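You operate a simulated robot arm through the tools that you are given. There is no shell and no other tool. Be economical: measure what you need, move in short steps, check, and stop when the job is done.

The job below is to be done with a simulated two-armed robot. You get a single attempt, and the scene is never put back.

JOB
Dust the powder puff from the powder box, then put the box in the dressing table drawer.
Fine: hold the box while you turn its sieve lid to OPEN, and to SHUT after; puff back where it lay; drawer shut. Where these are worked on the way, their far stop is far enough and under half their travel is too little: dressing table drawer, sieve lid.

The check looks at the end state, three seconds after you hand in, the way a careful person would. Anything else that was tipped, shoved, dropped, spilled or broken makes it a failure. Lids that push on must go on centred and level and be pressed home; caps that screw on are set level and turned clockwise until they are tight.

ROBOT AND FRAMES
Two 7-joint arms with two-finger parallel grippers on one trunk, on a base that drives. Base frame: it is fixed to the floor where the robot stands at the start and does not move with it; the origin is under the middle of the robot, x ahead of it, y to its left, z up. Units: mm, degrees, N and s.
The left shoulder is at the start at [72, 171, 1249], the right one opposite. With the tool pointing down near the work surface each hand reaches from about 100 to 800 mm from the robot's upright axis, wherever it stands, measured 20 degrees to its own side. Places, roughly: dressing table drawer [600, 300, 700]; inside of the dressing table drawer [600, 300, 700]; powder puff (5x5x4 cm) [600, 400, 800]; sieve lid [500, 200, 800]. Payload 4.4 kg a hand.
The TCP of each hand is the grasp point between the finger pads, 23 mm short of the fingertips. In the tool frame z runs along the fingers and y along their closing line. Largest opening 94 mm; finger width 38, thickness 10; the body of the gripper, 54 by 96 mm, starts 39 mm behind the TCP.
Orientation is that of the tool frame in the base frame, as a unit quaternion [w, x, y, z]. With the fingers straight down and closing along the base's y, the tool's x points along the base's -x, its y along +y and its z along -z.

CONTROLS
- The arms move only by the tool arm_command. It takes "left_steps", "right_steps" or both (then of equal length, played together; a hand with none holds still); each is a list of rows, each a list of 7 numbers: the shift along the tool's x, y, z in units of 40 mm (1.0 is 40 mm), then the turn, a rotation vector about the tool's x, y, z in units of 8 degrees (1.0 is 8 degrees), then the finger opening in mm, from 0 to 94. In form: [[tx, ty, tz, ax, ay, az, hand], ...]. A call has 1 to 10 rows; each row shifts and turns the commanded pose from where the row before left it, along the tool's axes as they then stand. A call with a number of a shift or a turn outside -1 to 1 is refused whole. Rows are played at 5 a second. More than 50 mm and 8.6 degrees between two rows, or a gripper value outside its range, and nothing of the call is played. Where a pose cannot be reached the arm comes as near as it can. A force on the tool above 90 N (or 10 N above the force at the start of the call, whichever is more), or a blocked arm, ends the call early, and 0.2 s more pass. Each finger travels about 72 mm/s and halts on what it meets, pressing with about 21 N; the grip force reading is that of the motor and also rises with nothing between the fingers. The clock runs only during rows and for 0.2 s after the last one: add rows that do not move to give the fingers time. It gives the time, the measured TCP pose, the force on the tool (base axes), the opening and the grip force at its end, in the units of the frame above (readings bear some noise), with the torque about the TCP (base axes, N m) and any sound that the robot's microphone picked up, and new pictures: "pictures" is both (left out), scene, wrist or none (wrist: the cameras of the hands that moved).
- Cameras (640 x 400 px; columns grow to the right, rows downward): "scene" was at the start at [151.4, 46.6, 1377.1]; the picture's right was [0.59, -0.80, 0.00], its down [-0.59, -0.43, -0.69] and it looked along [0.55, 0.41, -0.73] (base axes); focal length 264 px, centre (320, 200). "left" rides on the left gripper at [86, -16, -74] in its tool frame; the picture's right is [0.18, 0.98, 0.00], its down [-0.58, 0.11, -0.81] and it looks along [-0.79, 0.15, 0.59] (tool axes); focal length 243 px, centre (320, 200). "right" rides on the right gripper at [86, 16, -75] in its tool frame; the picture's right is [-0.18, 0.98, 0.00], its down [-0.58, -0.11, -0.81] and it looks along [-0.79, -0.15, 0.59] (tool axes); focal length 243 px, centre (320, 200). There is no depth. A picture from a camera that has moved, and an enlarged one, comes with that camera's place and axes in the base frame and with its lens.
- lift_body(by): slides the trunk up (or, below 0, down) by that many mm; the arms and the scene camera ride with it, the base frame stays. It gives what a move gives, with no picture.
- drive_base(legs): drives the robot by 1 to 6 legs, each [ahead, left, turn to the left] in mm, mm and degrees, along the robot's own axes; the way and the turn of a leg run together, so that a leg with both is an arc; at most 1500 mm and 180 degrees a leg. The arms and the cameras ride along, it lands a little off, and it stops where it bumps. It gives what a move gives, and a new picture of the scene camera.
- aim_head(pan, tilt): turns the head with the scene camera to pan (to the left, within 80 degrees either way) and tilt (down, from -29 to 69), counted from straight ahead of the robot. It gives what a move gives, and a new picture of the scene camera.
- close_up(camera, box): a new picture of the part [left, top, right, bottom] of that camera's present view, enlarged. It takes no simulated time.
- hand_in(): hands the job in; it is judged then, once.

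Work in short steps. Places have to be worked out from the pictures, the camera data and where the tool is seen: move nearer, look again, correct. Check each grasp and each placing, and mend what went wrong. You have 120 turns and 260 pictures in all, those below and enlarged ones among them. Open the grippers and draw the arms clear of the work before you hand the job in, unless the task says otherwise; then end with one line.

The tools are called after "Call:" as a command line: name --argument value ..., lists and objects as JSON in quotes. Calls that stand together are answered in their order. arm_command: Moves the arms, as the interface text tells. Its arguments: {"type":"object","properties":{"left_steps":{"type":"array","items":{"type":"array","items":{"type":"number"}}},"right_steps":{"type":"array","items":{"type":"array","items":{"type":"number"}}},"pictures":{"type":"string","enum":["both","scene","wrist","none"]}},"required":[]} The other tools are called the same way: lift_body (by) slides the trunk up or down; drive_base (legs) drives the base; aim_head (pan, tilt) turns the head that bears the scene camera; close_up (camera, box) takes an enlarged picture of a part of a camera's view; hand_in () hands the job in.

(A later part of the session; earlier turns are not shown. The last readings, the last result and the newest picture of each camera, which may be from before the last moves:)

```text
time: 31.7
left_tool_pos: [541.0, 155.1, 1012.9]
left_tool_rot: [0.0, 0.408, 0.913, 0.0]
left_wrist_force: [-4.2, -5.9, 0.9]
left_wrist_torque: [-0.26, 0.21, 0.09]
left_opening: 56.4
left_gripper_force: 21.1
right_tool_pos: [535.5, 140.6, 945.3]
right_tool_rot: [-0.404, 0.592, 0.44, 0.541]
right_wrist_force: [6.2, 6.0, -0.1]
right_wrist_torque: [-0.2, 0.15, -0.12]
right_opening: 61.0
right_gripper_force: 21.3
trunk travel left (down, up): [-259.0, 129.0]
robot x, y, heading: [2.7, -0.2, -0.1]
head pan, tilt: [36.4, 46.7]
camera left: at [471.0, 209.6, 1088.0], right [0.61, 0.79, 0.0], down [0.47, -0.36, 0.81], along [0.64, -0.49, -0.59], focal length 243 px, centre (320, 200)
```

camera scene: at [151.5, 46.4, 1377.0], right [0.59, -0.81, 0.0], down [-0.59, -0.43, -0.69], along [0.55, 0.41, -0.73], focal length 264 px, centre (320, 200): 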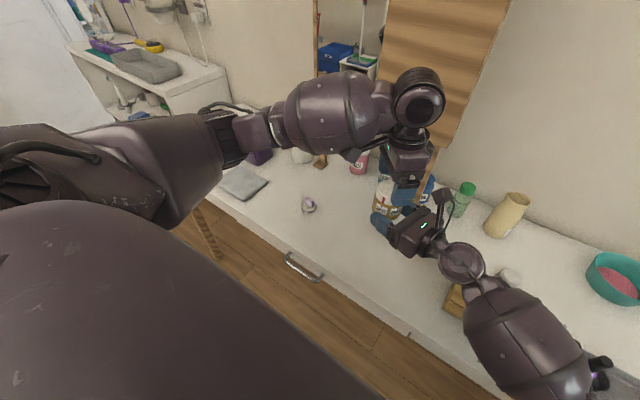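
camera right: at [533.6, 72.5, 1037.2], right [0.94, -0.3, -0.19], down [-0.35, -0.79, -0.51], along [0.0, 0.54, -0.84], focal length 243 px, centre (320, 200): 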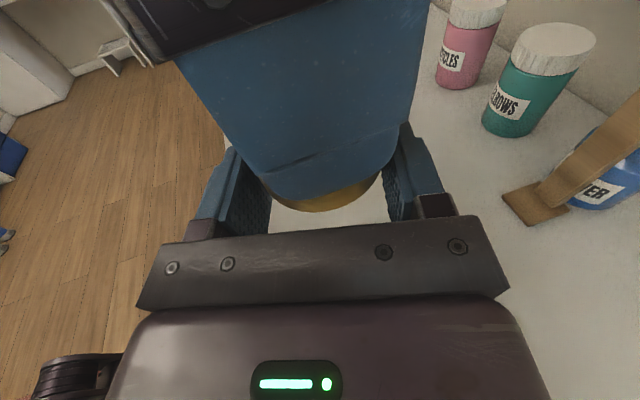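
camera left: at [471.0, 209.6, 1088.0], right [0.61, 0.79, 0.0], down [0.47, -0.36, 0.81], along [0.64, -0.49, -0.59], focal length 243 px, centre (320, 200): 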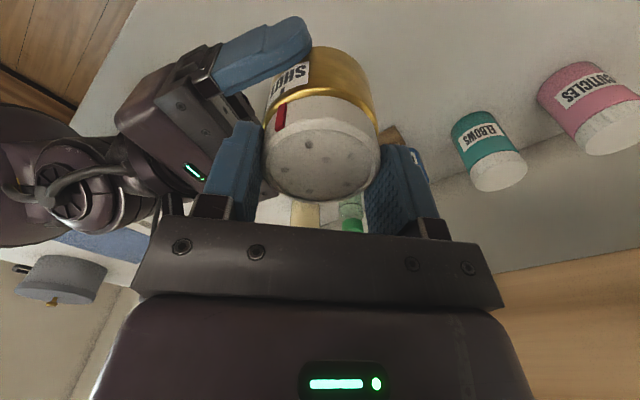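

Lid gripped at 56.4 mm. Turn counter‑clockwise (az negative) 40° first and watch the marker.

Call:
arm_command --left_steps '[[0, 0, 0, 0, 0, -0.6, 42], [0, 0, 0, 0, 0, -0.8, 42], [0, 0, 0, 0, 0, -0.9, 42], [0, 0, 0, 0, 0, -0.9, 42], [0, 0, 0, 0, 0, -0.9, 42], [0, 0, 0, 0, 0, -0.9, 42], [0, 0, 0, 0, 0, 0, 42]]' --pictures "both"

```text
time: 33.3
left_tool_pos: [540.8, 155.9, 1012.6]
left_tool_rot: [0.0, 0.069, 0.998, 0.0]
left_wrist_force: [0.9, 6.3, 0.2]
left_wrist_torque: [0.16, 0.17, 0.01]
left_opening: 56.8
left_gripper_force: 21.7
right_tool_pos: [535.1, 141.2, 943.9]
right_tool_rot: [-0.404, 0.592, 0.441, 0.54]
right_wrist_force: [-1.4, -6.9, 0.0]
right_wrist_torque: [0.24, -0.3, -0.02]
right_opening: 61.4
right_gripper_force: 20.7
trunk travel left (down, up): [-259.0, 129.0]
robot x, y, heading: [-1.3, 1.0, 0.0]
head pan, tilt: [36.4, 46.7]
camera scene: at [151.5, 46.4, 1377.1], right [0.59, -0.81, 0.0], down [-0.59, -0.43, -0.69], along [0.55, 0.41, -0.73], focal length 264 px, centre (320, 200)
camera left: at [452.8, 152.1, 1087.9], right [-0.05, 1.0, 0.0], down [0.59, 0.03, 0.81], along [0.81, 0.04, -0.59], focal length 243 px, centre (320, 200)
```

scene: 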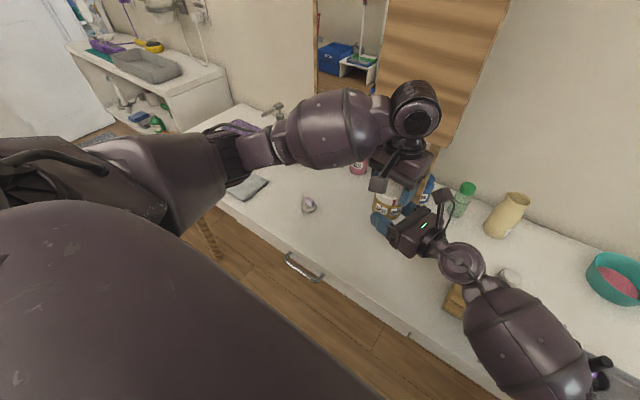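
left: 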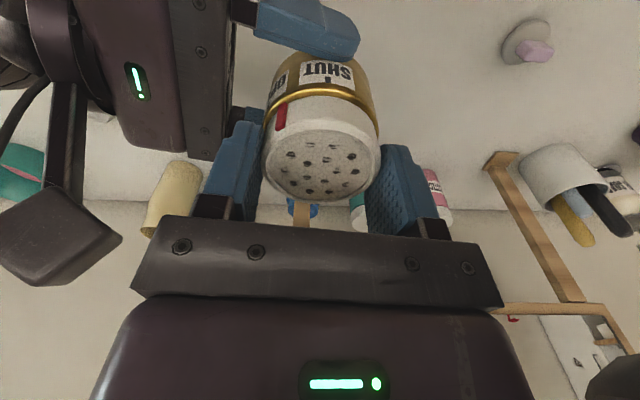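

The lid turns with the hand (holes now appear) and the base stays. Continue ~25°.

Call:
arm_command --left_steps '[[0, 0, 0, 0, 0, -0.8, 42], [0, 0, 0, 0, 0, -0.8, 42], [0, 0, 0, 0, 0, -0.8, 42], [0, 0, 0, 0, 0, -0.7, 42], [0, 0, 0, 0, 0, 0, 42]]' --pictures "both"

Call:
close_up --camera "scene" --box '[350, 150, 450, 240]'

```text
time: 34.5
left_tool_pos: [540.2, 156.2, 1013.9]
left_tool_rot: [0.0, -0.145, 0.989, -0.001]
left_wrist_force: [-2.1, 5.5, 0.5]
left_wrist_torque: [0.11, -0.05, -0.04]
left_opening: 56.8
left_gripper_force: 21.2
right_tool_pos: [534.3, 142.5, 945.2]
right_tool_rot: [-0.405, 0.592, 0.441, 0.54]
right_wrist_force: [1.8, -6.6, -1.3]
right_wrist_torque: [0.28, 0.2, -0.04]
right_opening: 60.8
right_gripper_force: 21.0
trunk travel left (down, up): [-259.0, 129.0]
robot x, y, heading: [0.0, -1.0, -0.0]
head pan, tilt: [36.4, 46.7]
camera scene: at [151.5, 46.4, 1377.1], right [0.59, -0.81, 0.0], down [-0.59, -0.43, -0.69], along [0.55, 0.41, -0.73], focal length 264 px, centre (320, 200)
camera left: at [462.5, 115.2, 1087.9], right [-0.46, 0.89, 0.0], down [0.53, 0.27, 0.81], along [0.72, 0.37, -0.59], focal length 243 px, centre (320, 200)
```

scene: 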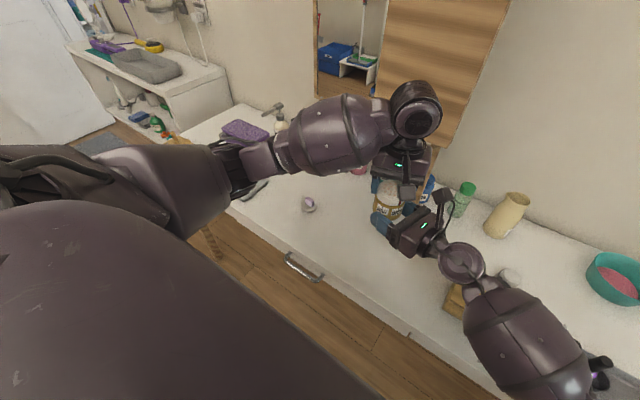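
left: 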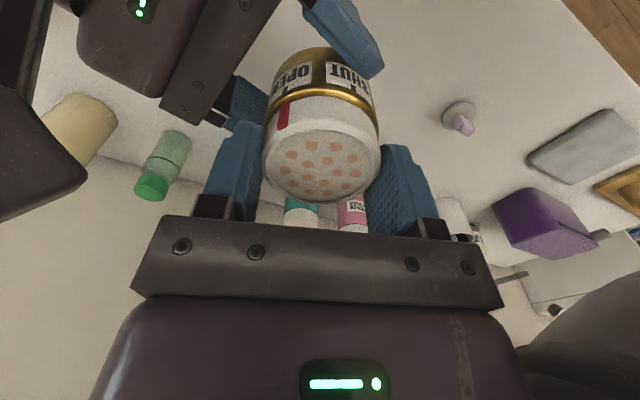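

```text
4.44 times, centred on (400, 195) of scene
camera zoom: at [151.5, 46.4, 1377.1], right [0.59, -0.81, 0.0], down [-0.59, -0.43, -0.69], along [0.55, 0.41, -0.73], focal length 1176 px, centre (-36, 222)
```

zoom: 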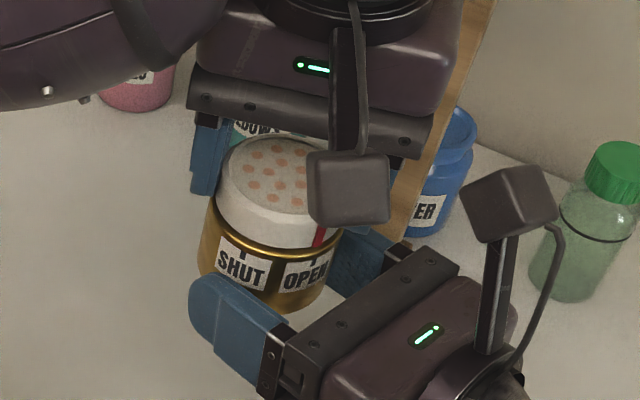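

Call:
close_up --camera "left" --box '[250, 40, 390, 140]'

```text
4.00 times, centred on (320, 90) of left
camera zoom: at [462.5, 115.2, 1087.9], right [-0.46, 0.89, 0.0], down [0.53, 0.27, 0.81], along [0.72, 0.37, -0.59], focal length 970 px, centre (320, 640)
```

zoom: 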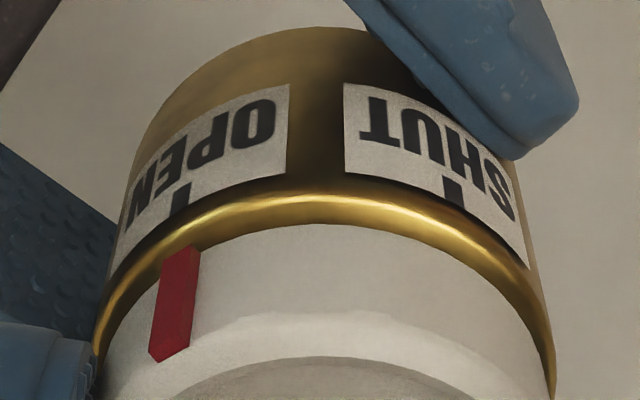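

The marker is at the OPEN tick; nudge 5° more to feel the stop.

Call:
arm_command --left_steps '[[0, 0, 0, 0, 0, -0.6, 42], [0, 0, 0, 0, 0, 0, 42]]' --pictures "none"

Call:
close_up --camera "left" --box '[250, 40, 390, 140]'

```text
time: 35.1
left_tool_pos: [540.8, 155.9, 1013.5]
left_tool_rot: [0.0, -0.186, 0.982, -0.001]
left_wrist_force: [-1.8, 1.1, 0.3]
left_wrist_torque: [0.17, 0.02, -0.25]
left_opening: 56.2
left_gripper_force: 21.1
right_tool_pos: [534.5, 141.2, 944.1]
right_tool_rot: [-0.404, 0.592, 0.441, 0.54]
right_wrist_force: [2.9, -2.4, -1.3]
right_wrist_torque: [-0.09, 0.08, 0.21]
right_opening: 60.9
right_gripper_force: 21.3
trunk travel left (down, up): [-259.0, 129.0]
robot x, y, heading: [1.9, -1.4, 0.1]
head pan, tilt: [36.4, 46.7]
```

```text
4.00 times, centred on (320, 90) of left
camera zoom: at [466.5, 109.0, 1087.9], right [-0.53, 0.85, 0.0], down [0.5, 0.31, 0.81], along [0.68, 0.43, -0.59], focal length 970 px, centre (320, 640)
```

zoom: 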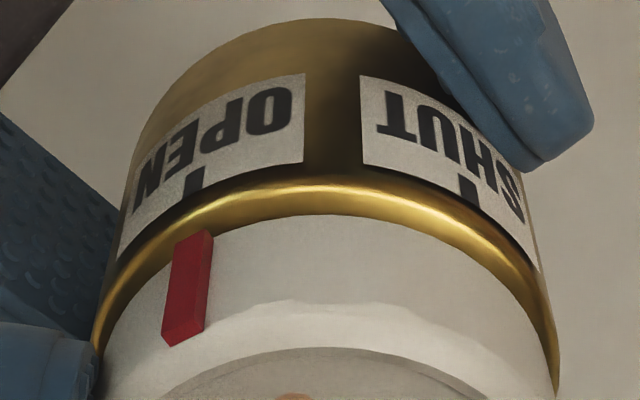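

At the stop (torque rises): OPEN. Release the lid, rise, yaw back to square, and move left hand above the puff for a look.

Call:
arm_command --left_steps '[[0, 0, 0, 0, 0, 0, 84], [0, 0, -0.3, 0, 0, 0, 84], [0, 0, -1, 0, 0, 0, 84], [0, 0, -0.5, 0, 0, 0.9, 84], [0, 0, 0, 0, 0, 0.9, 84], [0, 0, 0, 0, 0, 0.88, 84], [0, 1, 0, 0, 0, 0, 84], [0, 1, 0, 0, 0, 0, 84], [0, 1, 0, 0, 0, 0, 84], [0, 1, 0, 0, 0, 0, 84]]' --pictures "none"

Call:
arm_command --left_steps '[[0, 1, 0, 0, 0, 0, 84], [0, 0.7, 0.5, 0, 0, 0, 84], [0, 0, 1, 0, 0, 0, 84], [0, 0, 1, 0, 0, 0, 84], [0, 0, 1, 0, 0, 0, 84], [0, 0, 0, 0, 0, 0, 60]]' --pictures "both"

```text
time: 37.3
left_tool_pos: [539.7, 314.8, 1086.0]
left_tool_rot: [0.001, 0.0, 1.0, 0.0]
left_wrist_force: [-0.1, -0.7, 0.8]
left_wrist_torque: [0.0, 0.03, -0.02]
left_opening: 84.2
left_gripper_force: 0.0
right_tool_pos: [534.5, 142.0, 944.5]
right_tool_rot: [-0.404, 0.592, 0.441, 0.54]
right_wrist_force: [-0.1, 0.8, 0.1]
right_wrist_torque: [-0.03, -0.05, -0.02]
right_opening: 60.8
right_gripper_force: 20.9
trunk travel left (down, up): [-259.0, 129.0]
robot x, y, heading: [-2.6, -3.1, -0.1]
head pan, tilt: [36.4, 46.7]
```

```text
time: 38.7
left_tool_pos: [538.5, 382.4, 948.5]
left_tool_rot: [0.0, -0.001, 1.0, 0.001]
left_wrist_force: [-0.1, -0.8, -0.5]
left_wrist_torque: [0.01, 0.02, -0.02]
left_opening: 59.7
left_gripper_force: 0.0
right_tool_pos: [534.4, 142.5, 946.2]
right_tool_rot: [-0.404, 0.592, 0.441, 0.54]
right_wrist_force: [0.3, -0.1, -0.3]
right_wrist_torque: [-0.02, -0.01, 0.01]
right_opening: 60.9
right_gripper_force: 21.1
trunk travel left (down, up): [-259.0, 129.0]
robot x, y, heading: [2.0, 3.0, 0.2]
head pan, tilt: [36.4, 46.7]
camera scene: at [151.3, 46.3, 1377.1], right [0.59, -0.81, 0.0], down [-0.59, -0.43, -0.69], along [0.55, 0.41, -0.73], focal length 264 px, centre (320, 200)
camera left: at [452.9, 367.1, 1023.4], right [-0.19, 0.98, 0.0], down [0.58, 0.11, 0.81], along [0.79, 0.15, -0.59], focal length 243 px, centre (320, 200)
```

scene: 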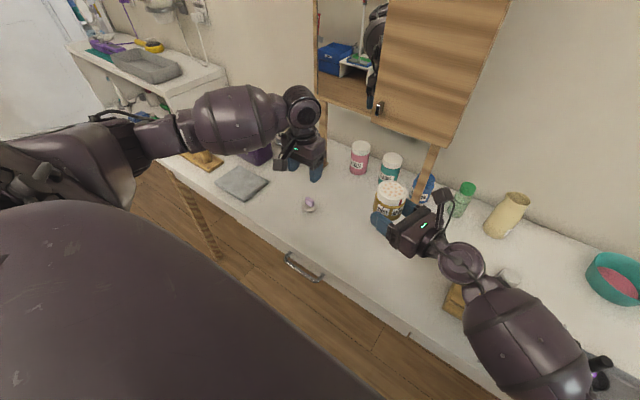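
left: 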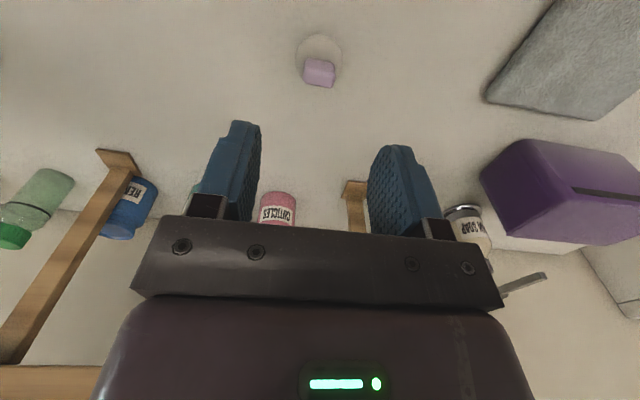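

Call:
close_up --camera "left" --box '[270, 15, 370, 105]'

Call:
close_up --camera "scene" --box '[280, 180, 340, 225]'

```text
4.44 times, centred on (320, 60) of left
camera zoom: at [452.9, 367.1, 1023.4], right [-0.19, 0.98, 0.0], down [0.58, 0.11, 0.81], along [0.79, 0.15, -0.59], focal length 1078 px, centre (320, 822)
```

zoom: 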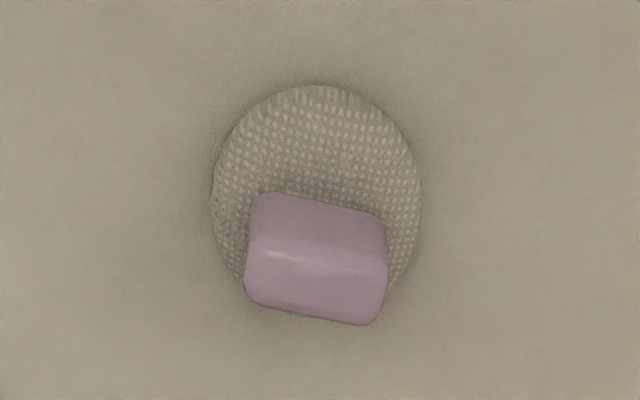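

```text
8.89 times, centred on (310, 202) of scene
camera zoom: at [151.3, 46.3, 1377.1], right [0.59, -0.81, 0.0], down [-0.59, -0.43, -0.69], along [0.55, 0.41, -0.73], focal length 2351 px, centre (409, 178)
```

zoom: 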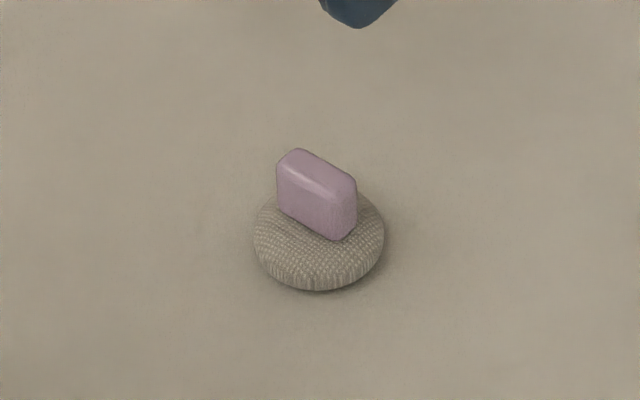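

Puff: disc ∅~43, handle ~27 mm long along y, centre ≈(554.5,386), top z≈821. Default yaw fits; descend to TCP z≈826 and close on the handle's ends.

Call:
arm_command --left_steps '[[-0.4, 0.09, 0.5, 0, 0, 0, 60], [0, 0, 1, 0, 0, 0, 60], [0, 0, 0.9, 0, 0, 0, 60], [0, 0, 0, 0, 0, 0, 60]]' --pictures "wrist"

```text
time: 39.7
left_tool_pos: [555.6, 384.5, 850.5]
left_tool_rot: [0.0, 0.0, 1.0, -0.001]
left_wrist_force: [0.0, -0.7, -0.8]
left_wrist_torque: [0.01, 0.0, -0.03]
left_opening: 60.0
left_gripper_force: 0.0
right_tool_pos: [534.8, 140.7, 945.1]
right_tool_rot: [-0.404, 0.592, 0.441, 0.54]
right_wrist_force: [0.0, 0.3, 1.0]
right_wrist_torque: [-0.01, -0.01, 0.0]
right_opening: 60.7
right_gripper_force: 21.0
trunk travel left (down, up): [-259.0, 129.0]
robot x, y, heading: [-0.2, -3.9, 0.0]
head pan, tilt: [36.4, 46.7]
camera left: at [469.6, 369.4, 924.9], right [-0.18, 0.98, 0.0], down [0.58, 0.11, 0.81], along [0.79, 0.15, -0.59], focal length 243 px, centre (320, 200)
```

left: 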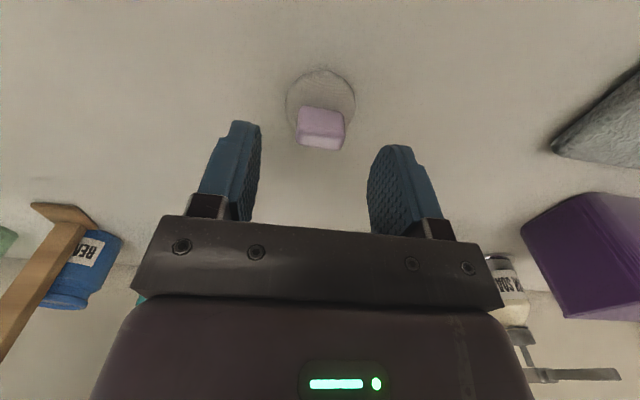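

Aligned. Descend 24 mm and close.

Call:
arm_command --left_steps '[[0, 0.04, 0.35, 0, 0, 0, 60], [0, 0, 0.25, 0, 0, 0, 60], [0, 0, 0, 0, 0, 0, 40], [0, 0, 0, 0, 0, 0, 28], [0, 0, 0, 0, 0, 0, 18], [0, 0, 0, 0, 0, 0, 18]]' --pictures "wrist"

```text
time: 41.1
left_tool_pos: [555.3, 386.6, 826.4]
left_tool_rot: [0.0, -0.001, 1.0, 0.0]
left_wrist_force: [-0.9, 0.6, -1.1]
left_wrist_torque: [-0.02, 0.0, -0.02]
left_opening: 26.9
left_gripper_force: 20.9
right_tool_pos: [533.4, 141.0, 944.4]
right_tool_rot: [-0.404, 0.592, 0.44, 0.541]
right_wrist_force: [0.2, -0.1, 0.7]
right_wrist_torque: [-0.05, -0.02, -0.03]
right_opening: 60.8
right_gripper_force: 21.0
trunk travel left (down, up): [-259.0, 129.0]
robot x, y, heading: [2.0, 0.8, -0.1]
head pan, tilt: [36.4, 46.7]
camera left: at [469.9, 371.6, 900.6], right [-0.18, 0.98, 0.0], down [0.58, 0.11, 0.81], along [0.79, 0.15, -0.59], focal length 243 px, centre (320, 200)
```

left: 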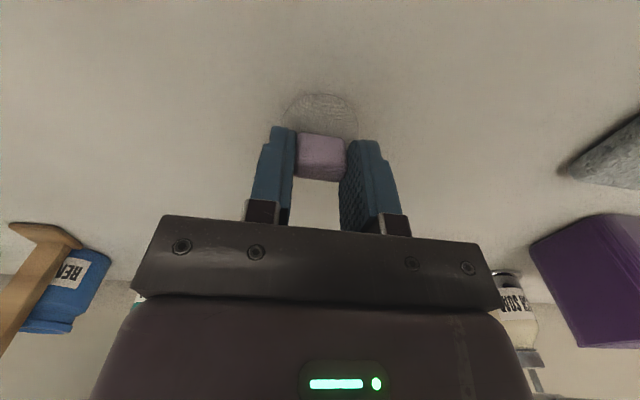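

Puff held (26.9 mm; lies at TCP 555.3, 386.6, 826.4). Lift it and carry it over the sieve.

Call:
arm_command --left_steps '[[0, 0, -0.5, 0, 0, 0, 18], [0, 0, -0.9, 0, 0, 0, 18], [0, 0, -1, 0, 0, 0, 18], [0, 0, -1, 0, 0, 0, 18], [0, 0, -1, 0, 0, 0, 18], [0, 0, -1, 0, 0, 0, 18], [0, 0, -1, 0, 0, 0, 18], [0, 0, -0.5, 0, 0, 0, 18], [0.2, -1, 0, 0, 0, 0, 18], [0.2, -1, 0, 0, 0, 0, 18]]' --pictures "wrist"

Call:
arm_command --left_steps '[[0, -1, 0, 0, 0, 0, 18], [0, -1, 0, 0, 0, 0, 18], [0, -1, 0, 0, 0, 0, 18], [0, -0.75, 0, 0, 0, 0, 18], [0, 0, 0, 0, 0, 0, 18]]' --pictures "both"

```text
time: 43.3
left_tool_pos: [539.4, 308.7, 1101.9]
left_tool_rot: [0.0, -0.001, 1.0, 0.0]
left_wrist_force: [0.0, 0.2, 0.1]
left_wrist_torque: [0.01, -0.02, 0.0]
left_opening: 26.7
left_gripper_force: 21.0
right_tool_pos: [533.8, 140.0, 945.2]
right_tool_rot: [-0.405, 0.591, 0.441, 0.541]
right_wrist_force: [0.5, -0.5, 0.0]
right_wrist_torque: [-0.03, -0.02, -0.01]
right_opening: 60.8
right_gripper_force: 21.5
trunk travel left (down, up): [-259.0, 129.0]
robot x, y, heading: [-1.1, -2.5, 0.1]
head pan, tilt: [36.4, 46.7]
camera left: at [453.2, 292.6, 1176.7], right [-0.19, 0.98, 0.0], down [0.58, 0.11, 0.81], along [0.79, 0.15, -0.59], focal length 243 px, centre (320, 200)
```

left: 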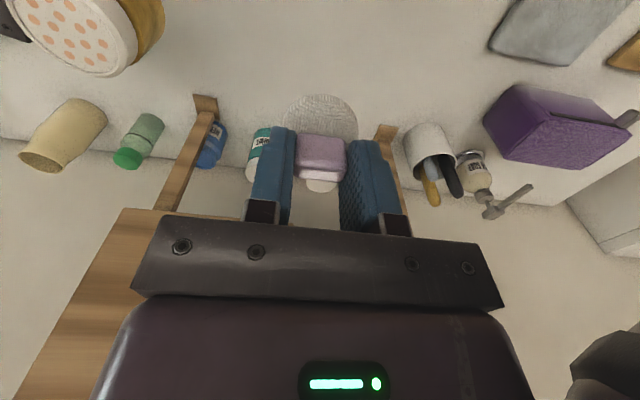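

```text
time: 44.5
left_tool_pos: [537.3, 158.5, 1100.8]
left_tool_rot: [0.0, -0.001, 1.0, -0.001]
left_wrist_force: [0.3, 0.4, -0.3]
left_wrist_torque: [-0.02, -0.01, -0.06]
left_opening: 26.7
left_gripper_force: 20.6
right_tool_pos: [534.2, 141.8, 945.5]
right_tool_rot: [-0.405, 0.591, 0.441, 0.54]
right_wrist_force: [0.3, -0.5, -0.2]
right_wrist_torque: [0.0, -0.01, 0.01]
right_opening: 61.0
right_gripper_force: 20.8
trunk travel left (down, up): [-259.0, 129.0]
robot x, y, heading: [-0.9, -0.7, 0.0]
head pan, tilt: [36.4, 46.7]
camera scene: at [151.4, 46.7, 1377.1], right [0.59, -0.81, 0.0], down [-0.59, -0.43, -0.69], along [0.55, 0.41, -0.73], focal length 264 px, centre (320, 200)
camera left: at [452.3, 143.8, 1176.3], right [-0.19, 0.98, 0.0], down [0.58, 0.11, 0.81], along [0.79, 0.15, -0.59], focal length 243 px, centre (320, 200)
```

scene: 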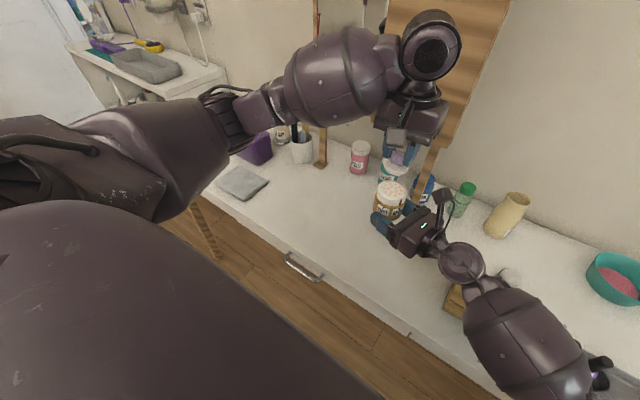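
left: 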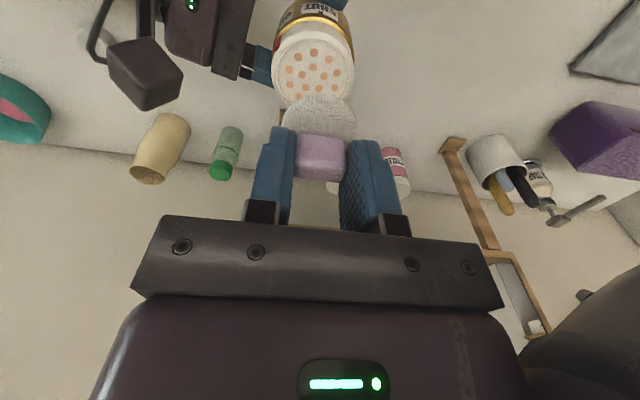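

Lower the puff towards the sieve, last part slowly, watching force.

Call:
arm_command --left_steps '[[0, -0.06, 0.5, 0, 0, 0, 18], [0, 0, 0.5, 0, 0, 0, 18], [0, 0, 0.1, 0, 0, 0, 18], [0, 0, 0.1, 0, 0, 0, 18], [0, 0, 0, 0, 0, 0, 18]]' --pictures "both"

Call:
close_up --camera "scene" --box '[340, 120, 460, 220]'

```text
time: 45.7
left_tool_pos: [540.5, 155.9, 1053.5]
left_tool_rot: [0.0, 0.0, 1.0, 0.0]
left_wrist_force: [0.2, -0.3, 5.4]
left_wrist_torque: [0.0, 0.01, -0.01]
left_opening: 26.6
left_gripper_force: 20.9
right_tool_pos: [533.9, 141.7, 944.3]
right_tool_rot: [-0.404, 0.592, 0.441, 0.54]
right_wrist_force: [-0.4, 0.6, -5.8]
right_wrist_torque: [-0.12, 0.07, 0.0]
right_opening: 60.7
right_gripper_force: 20.9
trunk travel left (down, up): [-259.0, 129.0]
robot x, y, heading: [0.3, -0.6, -0.1]
head pan, tilt: [36.4, 46.7]
camera scene: at [151.5, 46.4, 1377.1], right [0.59, -0.81, 0.0], down [-0.59, -0.43, -0.69], along [0.55, 0.41, -0.73], focal length 264 px, centre (320, 200)
camera left: at [454.4, 140.6, 1127.9], right [-0.18, 0.98, 0.0], down [0.58, 0.11, 0.81], along [0.79, 0.15, -0.59], focal length 243 px, centre (320, 200)
```

scene: 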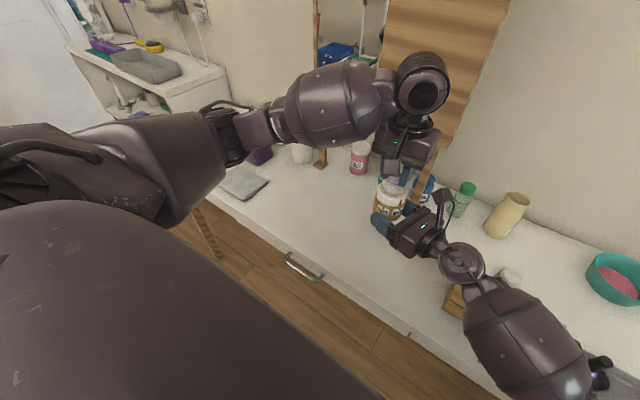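
left: 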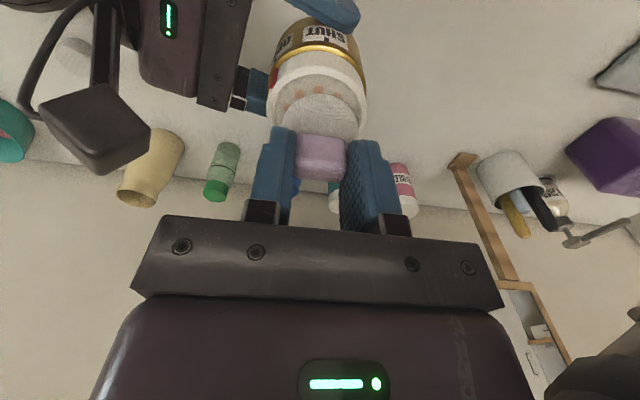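

```text
4.00 times, centred on (400, 170) of scene
camera zoom: at [151.5, 46.4, 1377.1], right [0.59, -0.81, 0.0], down [-0.59, -0.43, -0.69], along [0.55, 0.41, -0.73], focal length 1058 px, centre (0, 320)
```

zoom: 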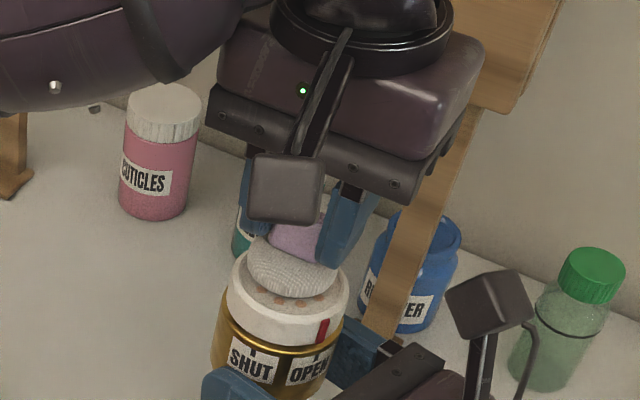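

Contact (5 N); puff sits a bit far back. Lift, shift 5 mm toward me, dab firmly, lift, and dab again.

Call:
arm_command --left_steps '[[0.12, 0, -0.2, 0, 0, 0, 18], [0, 0, 0.2, 0, 0, 0, 18], [0, 0, 0.06, 0, 0, 0, 18], [0, 0, 0, 0, 0, 0, 18], [0, 0, 0, 0, 0, 0, 18]]' --pictures "wrist"

```text
time: 46.9
left_tool_pos: [534.9, 156.6, 1050.3]
left_tool_rot: [0.001, 0.0, 1.0, 0.0]
left_wrist_force: [-2.2, 1.3, 14.1]
left_wrist_torque: [0.08, 0.17, 0.03]
left_opening: 26.6
left_gripper_force: 20.9
right_tool_pos: [534.7, 142.0, 944.9]
right_tool_rot: [-0.404, 0.592, 0.441, 0.54]
right_wrist_force: [2.2, -0.7, -14.5]
right_wrist_torque: [-0.16, 0.18, -0.1]
right_opening: 60.8
right_gripper_force: 20.9
trunk travel left (down, up): [-259.0, 129.0]
robot x, y, heading: [-2.3, 0.5, -0.0]
head pan, tilt: [36.4, 46.7]
camera left: at [449.4, 140.3, 1125.1], right [-0.19, 0.98, 0.0], down [0.58, 0.11, 0.81], along [0.79, 0.15, -0.59], focal length 243 px, centre (320, 200)
```

left: 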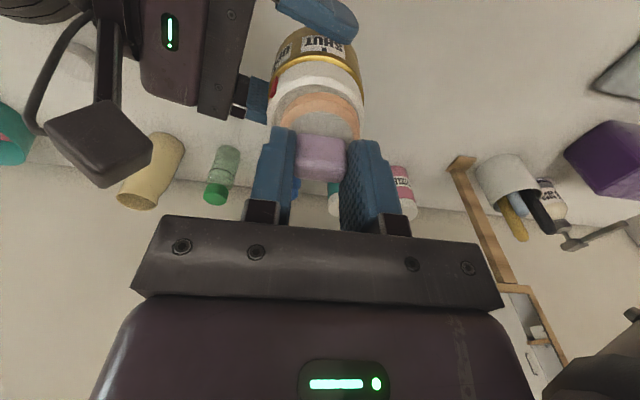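

Call:
close_up --camera "left" --box '[250, 30, 380, 190]'

```text
2.50 times, centred on (315, 110) of left
camera zoom: at [449.4, 140.3, 1125.1], right [-0.19, 0.98, 0.0], down [0.58, 0.11, 0.81], along [0.79, 0.15, -0.59], focal length 606 px, centre (332, 425)
```

zoom: 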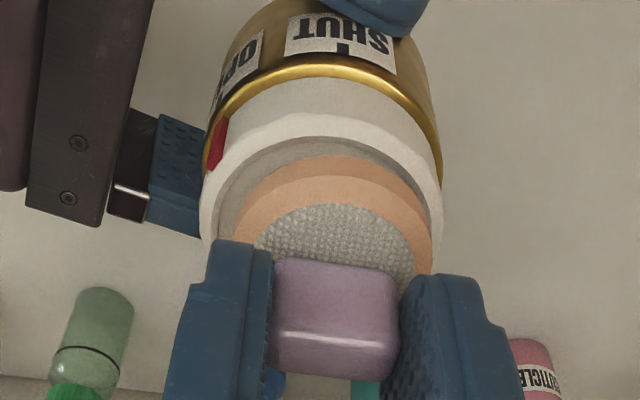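

The puff has picked up powder (peach band). Lift off and carry it back to where it lay.

Call:
arm_command --left_steps '[[0, 0, -0.3, 0, 0, 0, 18], [0, 0, -0.9, 0, 0, 0, 18], [-0.1, 1, 0, 0, 0, 0, 18], [-0.1, 1, 0, 0, 0, 0, 18], [-0.1, 1, 0, 0, 0, 0, 18], [-0.1, 1, 0, 0, 0, 0, 18], [-0.1, 1, 0, 0, 0, 0, 18], [0, 0.76, 0, 0, 0, 0, 18], [0, 0, 0, 0, 0, 0, 18]]' --pictures "both"

```text
time: 48.9
left_tool_pos: [556.7, 385.6, 1101.7]
left_tool_rot: [0.0, 0.0, 1.0, 0.001]
left_wrist_force: [0.5, -0.6, -0.8]
left_wrist_torque: [0.03, -0.04, 0.02]
left_opening: 26.5
left_gripper_force: 20.9
right_tool_pos: [535.4, 141.2, 945.2]
right_tool_rot: [-0.404, 0.592, 0.441, 0.54]
right_wrist_force: [0.3, 0.5, 0.1]
right_wrist_torque: [0.0, 0.04, 0.01]
right_opening: 60.5
right_gripper_force: 21.2
trunk travel left (down, up): [-259.0, 129.0]
robot x, y, heading: [0.2, -0.1, -0.2]
head pan, tilt: [36.4, 46.7]
camera scene: at [151.7, 46.1, 1377.0], right [0.59, -0.81, 0.0], down [-0.59, -0.43, -0.69], along [0.55, 0.41, -0.73], focal length 264 px, centre (320, 200)
camera left: at [470.1, 370.4, 1176.0], right [-0.18, 0.98, 0.0], down [0.58, 0.11, 0.81], along [0.79, 0.15, -0.59], focal length 243 px, centre (320, 200)
```

scene: 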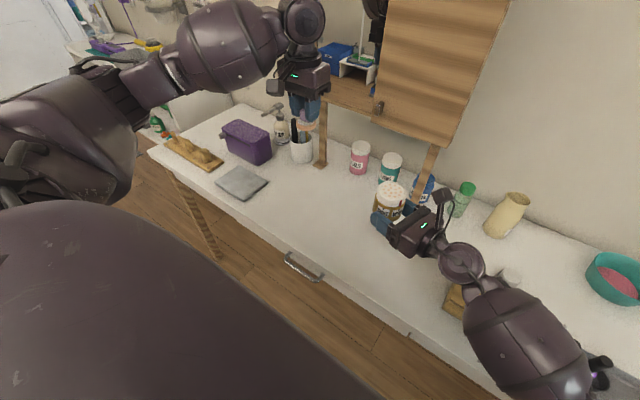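
left: 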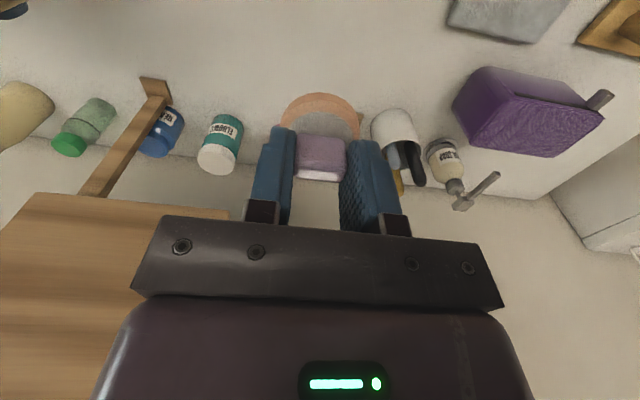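

Lower the puff to its old place, slowing near the table.

Call:
arm_command --left_steps '[[0, 0, 1, 0, 0, 0, 18], [0, 0, 1, 0, 0, 0, 18], [0, 0, 1, 0, 0, 0, 18], [0, 0, 1, 0, 0, 0, 18], [0, 0, 1, 0, 0, 0, 18], [0, 0, 1, 0, 0, 0, 18], [0, 0, 0.6, 0, 0, 0, 18], [0, 0, 0.15, 0, 0, 0, 18], [0, 0, 0.06, 0, 0, 0, 18], [0, 0, 0, 0, 0, 0, 18]]' --pictures "none"

```text
time: 51.1
left_tool_pos: [555.9, 387.4, 825.0]
left_tool_rot: [0.001, -0.001, 1.0, -0.001]
left_wrist_force: [-0.1, 0.0, -0.8]
left_wrist_torque: [0.02, 0.0, 0.01]
left_opening: 26.5
left_gripper_force: 21.1
right_tool_pos: [533.9, 141.6, 945.0]
right_tool_rot: [-0.404, 0.592, 0.441, 0.541]
right_wrist_force: [0.2, 0.1, 0.0]
right_wrist_torque: [0.0, 0.01, 0.0]
right_opening: 60.6
right_gripper_force: 20.8
trunk travel left (down, up): [-259.0, 129.0]
robot x, y, heading: [-0.1, -0.1, 0.0]
head pan, tilt: [36.4, 46.7]
```

No contact yet; lower in 2 mm steps.

Call:
arm_command --left_steps '[[0, 0, 0.05, 0, 0, 0, 18], [0, 0, 0.03, 0, 0, 0, 18], [0, 0, 0, 0, 0, 0, 18]]' --pictures "wrist"

```text
time: 51.9
left_tool_pos: [555.2, 387.0, 824.9]
left_tool_rot: [0.002, -0.001, 1.0, 0.001]
left_wrist_force: [2.1, 1.6, 16.6]
left_wrist_torque: [0.13, -0.06, 0.01]
left_opening: 26.6
left_gripper_force: 21.2
right_tool_pos: [534.5, 140.5, 946.1]
right_tool_rot: [-0.404, 0.591, 0.44, 0.541]
right_wrist_force: [-0.7, -0.6, -0.1]
right_wrist_torque: [-0.01, 0.0, -0.03]
right_opening: 60.9
right_gripper_force: 20.7
trunk travel left (down, up): [-259.0, 129.0]
robot x, y, heading: [-2.9, -2.2, 0.3]
head pan, tilt: [36.4, 46.7]
camera left: at [469.1, 371.1, 899.8], right [-0.19, 0.98, 0.0], down [0.58, 0.11, 0.81], along [0.8, 0.15, -0.59], focal length 243 px, centre (320, 200)
```

left: 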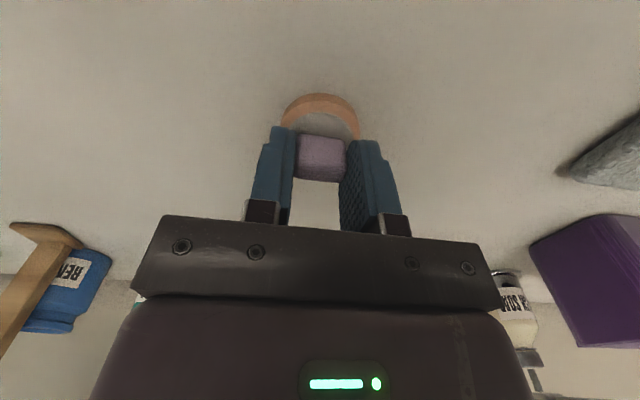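

On the table. Ease up 2 mm, release, rise and return toward the box.

Call:
arm_command --left_steps '[[0, 0, -0.04, 0, 0, 0, 26], [0, 0, 0, 0, 0, 0, 45], [0, 0, 0, 0, 0, 0, 56], [0, 0, -0.5, 0, 0, 0, 56], [0, 0, -1, 0, 0, 0, 56], [0, 0, -1, 0, 0, 0, 56], [0, 0, -1, 0, 0, 0, 70]]' --pictures "both"

```text
time: 53.5
left_tool_pos: [555.1, 386.3, 966.1]
left_tool_rot: [-0.001, -0.001, 1.0, -0.001]
left_wrist_force: [-0.9, 0.0, -0.4]
left_wrist_torque: [-0.01, -0.05, 0.01]
left_opening: 70.0
left_gripper_force: 0.1
right_tool_pos: [534.0, 140.6, 944.3]
right_tool_rot: [-0.404, 0.592, 0.441, 0.54]
right_wrist_force: [-0.4, 0.3, 0.0]
right_wrist_torque: [-0.02, -0.02, 0.01]
right_opening: 60.8
right_gripper_force: 21.6
trunk travel left (down, up): [-259.0, 129.0]
robot x, y, heading: [-1.0, 4.1, 0.1]
head pan, tilt: [36.4, 46.7]
camera scene: at [151.2, 46.2, 1377.1], right [0.59, -0.81, 0.0], down [-0.59, -0.43, -0.69], along [0.55, 0.41, -0.73], focal length 264 px, centre (320, 200)
camera left: at [469.2, 370.5, 1041.1], right [-0.19, 0.98, 0.0], down [0.58, 0.11, 0.81], along [0.79, 0.15, -0.59], focal length 243 px, centre (320, 200)
```

scene: 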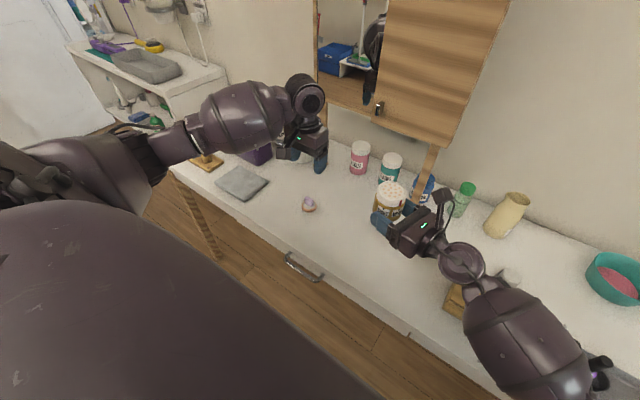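
left: 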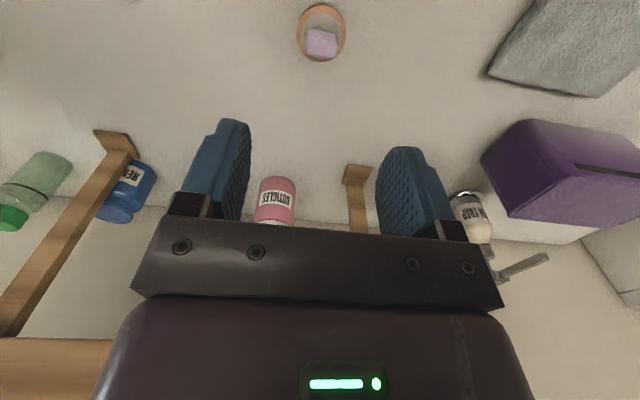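

Puff is back in place. Left hand returns above the lid, yawed ~21° ccw.

Call:
arm_command --left_steps '[[0, 0, -1, 0, 0, 0, 84], [0, 0, -1, 0, 0, 0, 84], [0, 0, -1.0, 0, 0, 0, 84], [0, -1, 0, 0, 0, 0, 84], [0, -1, 0, 0, 0, 0, 84], [0, -1, 0, 0, 0, 0, 84], [0, -1, 0, 0, 0, 0, 84], [0.2, -1, 0, 0, 0, 0, 84], [0.19, -0.78, 0, 0, 0, 0, 84], [0, 0, 0, 0, 0, -0.9, 84]]' --pictures "none"

Call:
arm_command --left_steps '[[0, 0, 0, 0, 0, -0.9, 84], [0, 0, 0, 0, 0, -0.9, 84], [0, 0, 0.9, 0, 0, 0, 84], [0, 0, 0, 0, 0, 0, 84]]' --pictures "both"

```text
time: 55.7
left_tool_pos: [538.9, 154.8, 1085.4]
left_tool_rot: [0.0, -0.063, 0.998, 0.0]
left_wrist_force: [0.1, -0.2, 0.0]
left_wrist_torque: [-0.01, 0.03, 0.01]
left_opening: 84.0
left_gripper_force: 0.0
right_tool_pos: [534.4, 142.6, 945.4]
right_tool_rot: [-0.406, 0.59, 0.441, 0.541]
right_wrist_force: [0.0, 0.2, 0.1]
right_wrist_torque: [-0.01, 0.04, 0.02]
right_opening: 60.6
right_gripper_force: 20.9
trunk travel left (down, up): [-259.0, 129.0]
robot x, y, heading: [2.5, 2.6, 0.2]
head pan, tilt: [36.4, 46.7]
```

```text
time: 56.7
left_tool_pos: [540.0, 155.5, 1048.9]
left_tool_rot: [0.001, -0.188, 0.982, 0.001]
left_wrist_force: [0.1, 0.1, 0.1]
left_wrist_torque: [-0.02, 0.02, 0.0]
left_opening: 84.0
left_gripper_force: 0.1
right_tool_pos: [534.7, 141.5, 945.9]
right_tool_rot: [-0.404, 0.591, 0.44, 0.541]
right_wrist_force: [0.0, 0.7, 0.3]
right_wrist_torque: [-0.04, 0.0, -0.01]
right_opening: 60.6
right_gripper_force: 21.1
trunk travel left (down, up): [-259.0, 129.0]
robot x, y, heading: [2.9, -2.8, -0.1]
head pan, tilt: [36.4, 46.7]
camera scene: at [151.2, 46.2, 1377.1], right [0.59, -0.81, 0.0], down [-0.59, -0.43, -0.69], along [0.55, 0.41, -0.73], focal length 264 px, centre (320, 200)
camera left: at [466.5, 107.5, 1123.6], right [-0.53, 0.85, 0.0], down [0.5, 0.32, 0.81], along [0.68, 0.43, -0.59], focal length 243 px, centre (320, 200)
```

scene: 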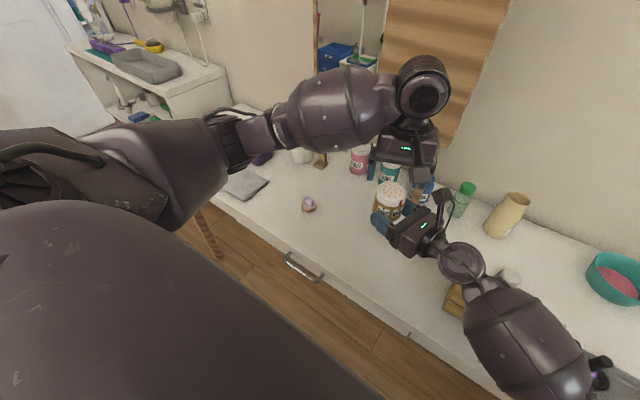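
left: 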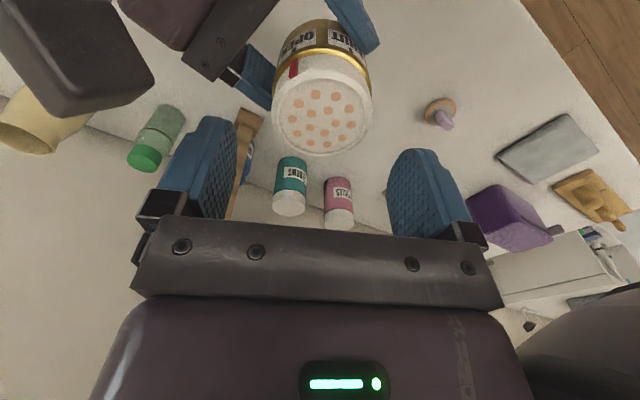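

Centred. Lower onto the lid and close.

Call:
arm_command --left_steps '[[0, 0, 0.88, 0, 0, 0, 80], [0, 0, 0, 0, 0, 0, 70], [0, 0, 0, 0, 0, 0, 60], [0, 0, 0, 0, 0, 0, 42], [0, 0, 0, 0, 0, 0, 42]]' --pictures "none"

Call:
arm_command --left_steps '[[0, 0, 0, 0, 0, 0.6, 42], [0, 0, 0, 0, 0, 0.9, 42], [0, 0, 0, 0, 0, 0.9, 42], [0, 0, 0, 0, 0, 0.9, 42], [0, 0, 0, 0, 0, 0.9, 42], [0, 0, 0, 0, 0, 0.9, 42], [0, 0, 0, 0, 0, 0.9, 42], [0, 0, 0, 0, 0, 0.9, 42], [0, 0, 0, 0, 0, 0.6, 42], [0, 0, 0, 0, 0, 0, 42]]' --pictures "both"

Call:
close_up --camera "left" --box '[240, 30, 400, 210]'

```text
time: 57.9
left_tool_pos: [540.0, 153.7, 1013.0]
left_tool_rot: [0.0, -0.188, 0.982, 0.0]
left_wrist_force: [-0.4, 10.6, -0.8]
left_wrist_torque: [0.39, -0.11, -0.02]
left_opening: 55.7
left_gripper_force: 20.5
right_tool_pos: [534.1, 140.7, 945.0]
right_tool_rot: [-0.404, 0.592, 0.44, 0.541]
right_wrist_force: [0.9, -10.9, 1.2]
right_wrist_torque: [0.34, 0.19, -0.01]
right_opening: 60.4
right_gripper_force: 20.9
trunk travel left (down, up): [-259.0, 129.0]
robot x, y, heading: [2.3, -1.1, -0.1]
head pan, tilt: [36.4, 46.7]
```

```text
time: 60.1
left_tool_pos: [539.4, 156.5, 1014.0]
left_tool_rot: [0.0, 0.329, 0.944, 0.001]
left_wrist_force: [-10.9, -10.4, -2.9]
left_wrist_torque: [-0.47, 0.34, 0.11]
left_opening: 56.0
left_gripper_force: 20.8
right_tool_pos: [533.5, 141.6, 944.6]
right_tool_rot: [-0.405, 0.592, 0.441, 0.54]
right_wrist_force: [11.6, 10.7, 2.2]
right_wrist_torque: [-0.28, 0.47, -0.22]
right_opening: 60.9
right_gripper_force: 20.5
trunk travel left (down, up): [-259.0, 129.0]
robot x, y, heading: [0.2, -0.5, 0.1]
head pan, tilt: [36.4, 46.7]
camera scene: at [151.5, 46.4, 1377.0], right [0.59, -0.81, 0.0], down [-0.59, -0.43, -0.69], along [0.55, 0.41, -0.73], focal length 264 px, centre (320, 200)
camera left: at [462.7, 197.3, 1088.6], right [0.47, 0.88, 0.0], down [0.52, -0.28, 0.81], along [0.71, -0.38, -0.59], focal length 243 px, centre (320, 200)
```

scene: 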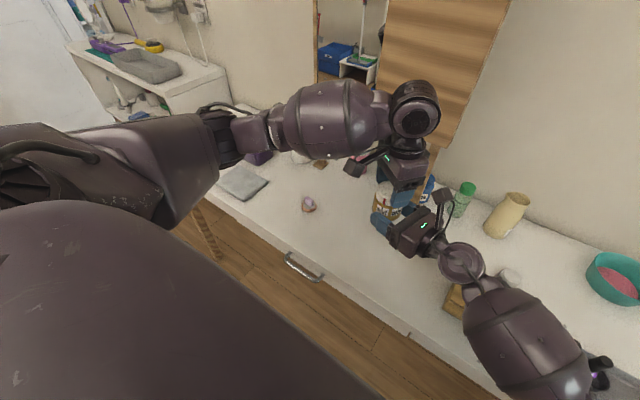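
left: 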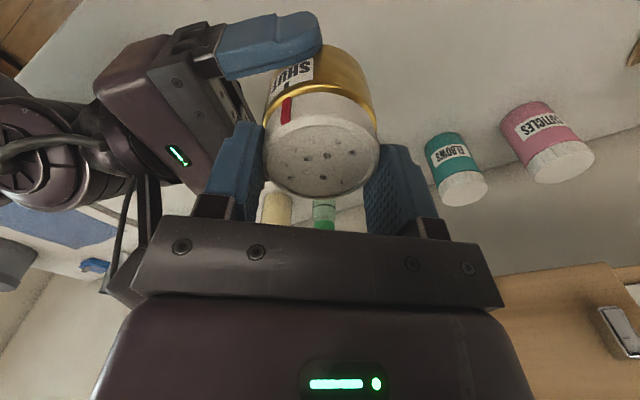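

```text
2.22 times, centred on (320, 120) of left
camera zoom: at [462.7, 197.3, 1088.6], right [0.47, 0.88, 0.0], down [0.52, -0.28, 0.81], along [0.71, -0.38, -0.59], focal length 539 px, centre (320, 378)
```

zoom: 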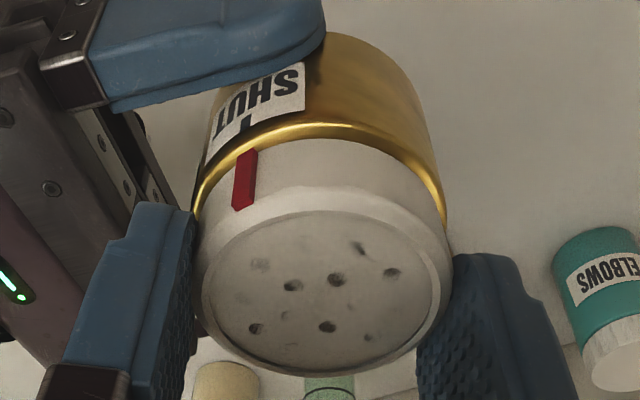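

Nearly at SHUT; turn the rest to the stop.

Call:
arm_command --left_steps '[[0, 0, 0, 0, 0, 0.6, 42], [0, 0, 0, 0, 0, 0.6, 42], [0, 0, 0, 0, 0, 0.3, 42], [0, 0, 0, 0, 0, 0, 42]]' --pictures "none"

Call:
close_up --camera "left" --box '[240, 30, 400, 210]'

```text
time: 61.1
left_tool_pos: [540.8, 156.3, 1014.1]
left_tool_rot: [0.001, 0.426, 0.905, 0.001]
left_wrist_force: [-0.4, 4.3, 0.9]
left_wrist_torque: [-0.09, -0.14, 0.23]
left_opening: 56.2
left_gripper_force: 21.3
right_tool_pos: [534.1, 141.8, 945.2]
right_tool_rot: [-0.405, 0.591, 0.441, 0.54]
right_wrist_force: [1.2, -3.7, -1.7]
right_wrist_torque: [0.32, 0.2, -0.29]
right_opening: 60.9
right_gripper_force: 20.8
trunk travel left (down, up): [-259.0, 129.0]
robot x, y, heading: [2.2, 1.0, -0.0]
head pan, tilt: [36.4, 46.7]
```

```text
2.22 times, centred on (320, 120) of left
camera zoom: at [473.1, 212.5, 1088.5], right [0.64, 0.77, 0.0], down [0.45, -0.38, 0.81], along [0.62, -0.52, -0.59], focal length 539 px, centre (320, 378)
```

zoom: 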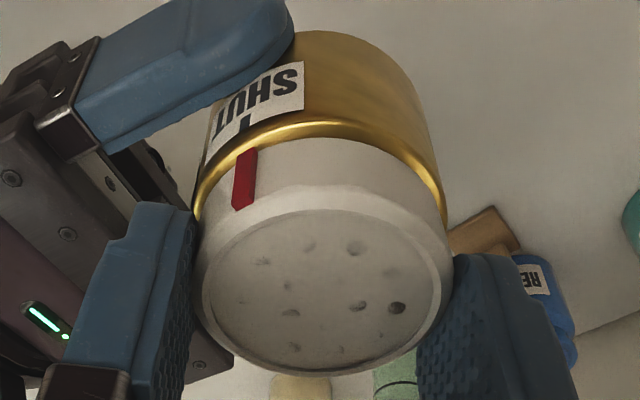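

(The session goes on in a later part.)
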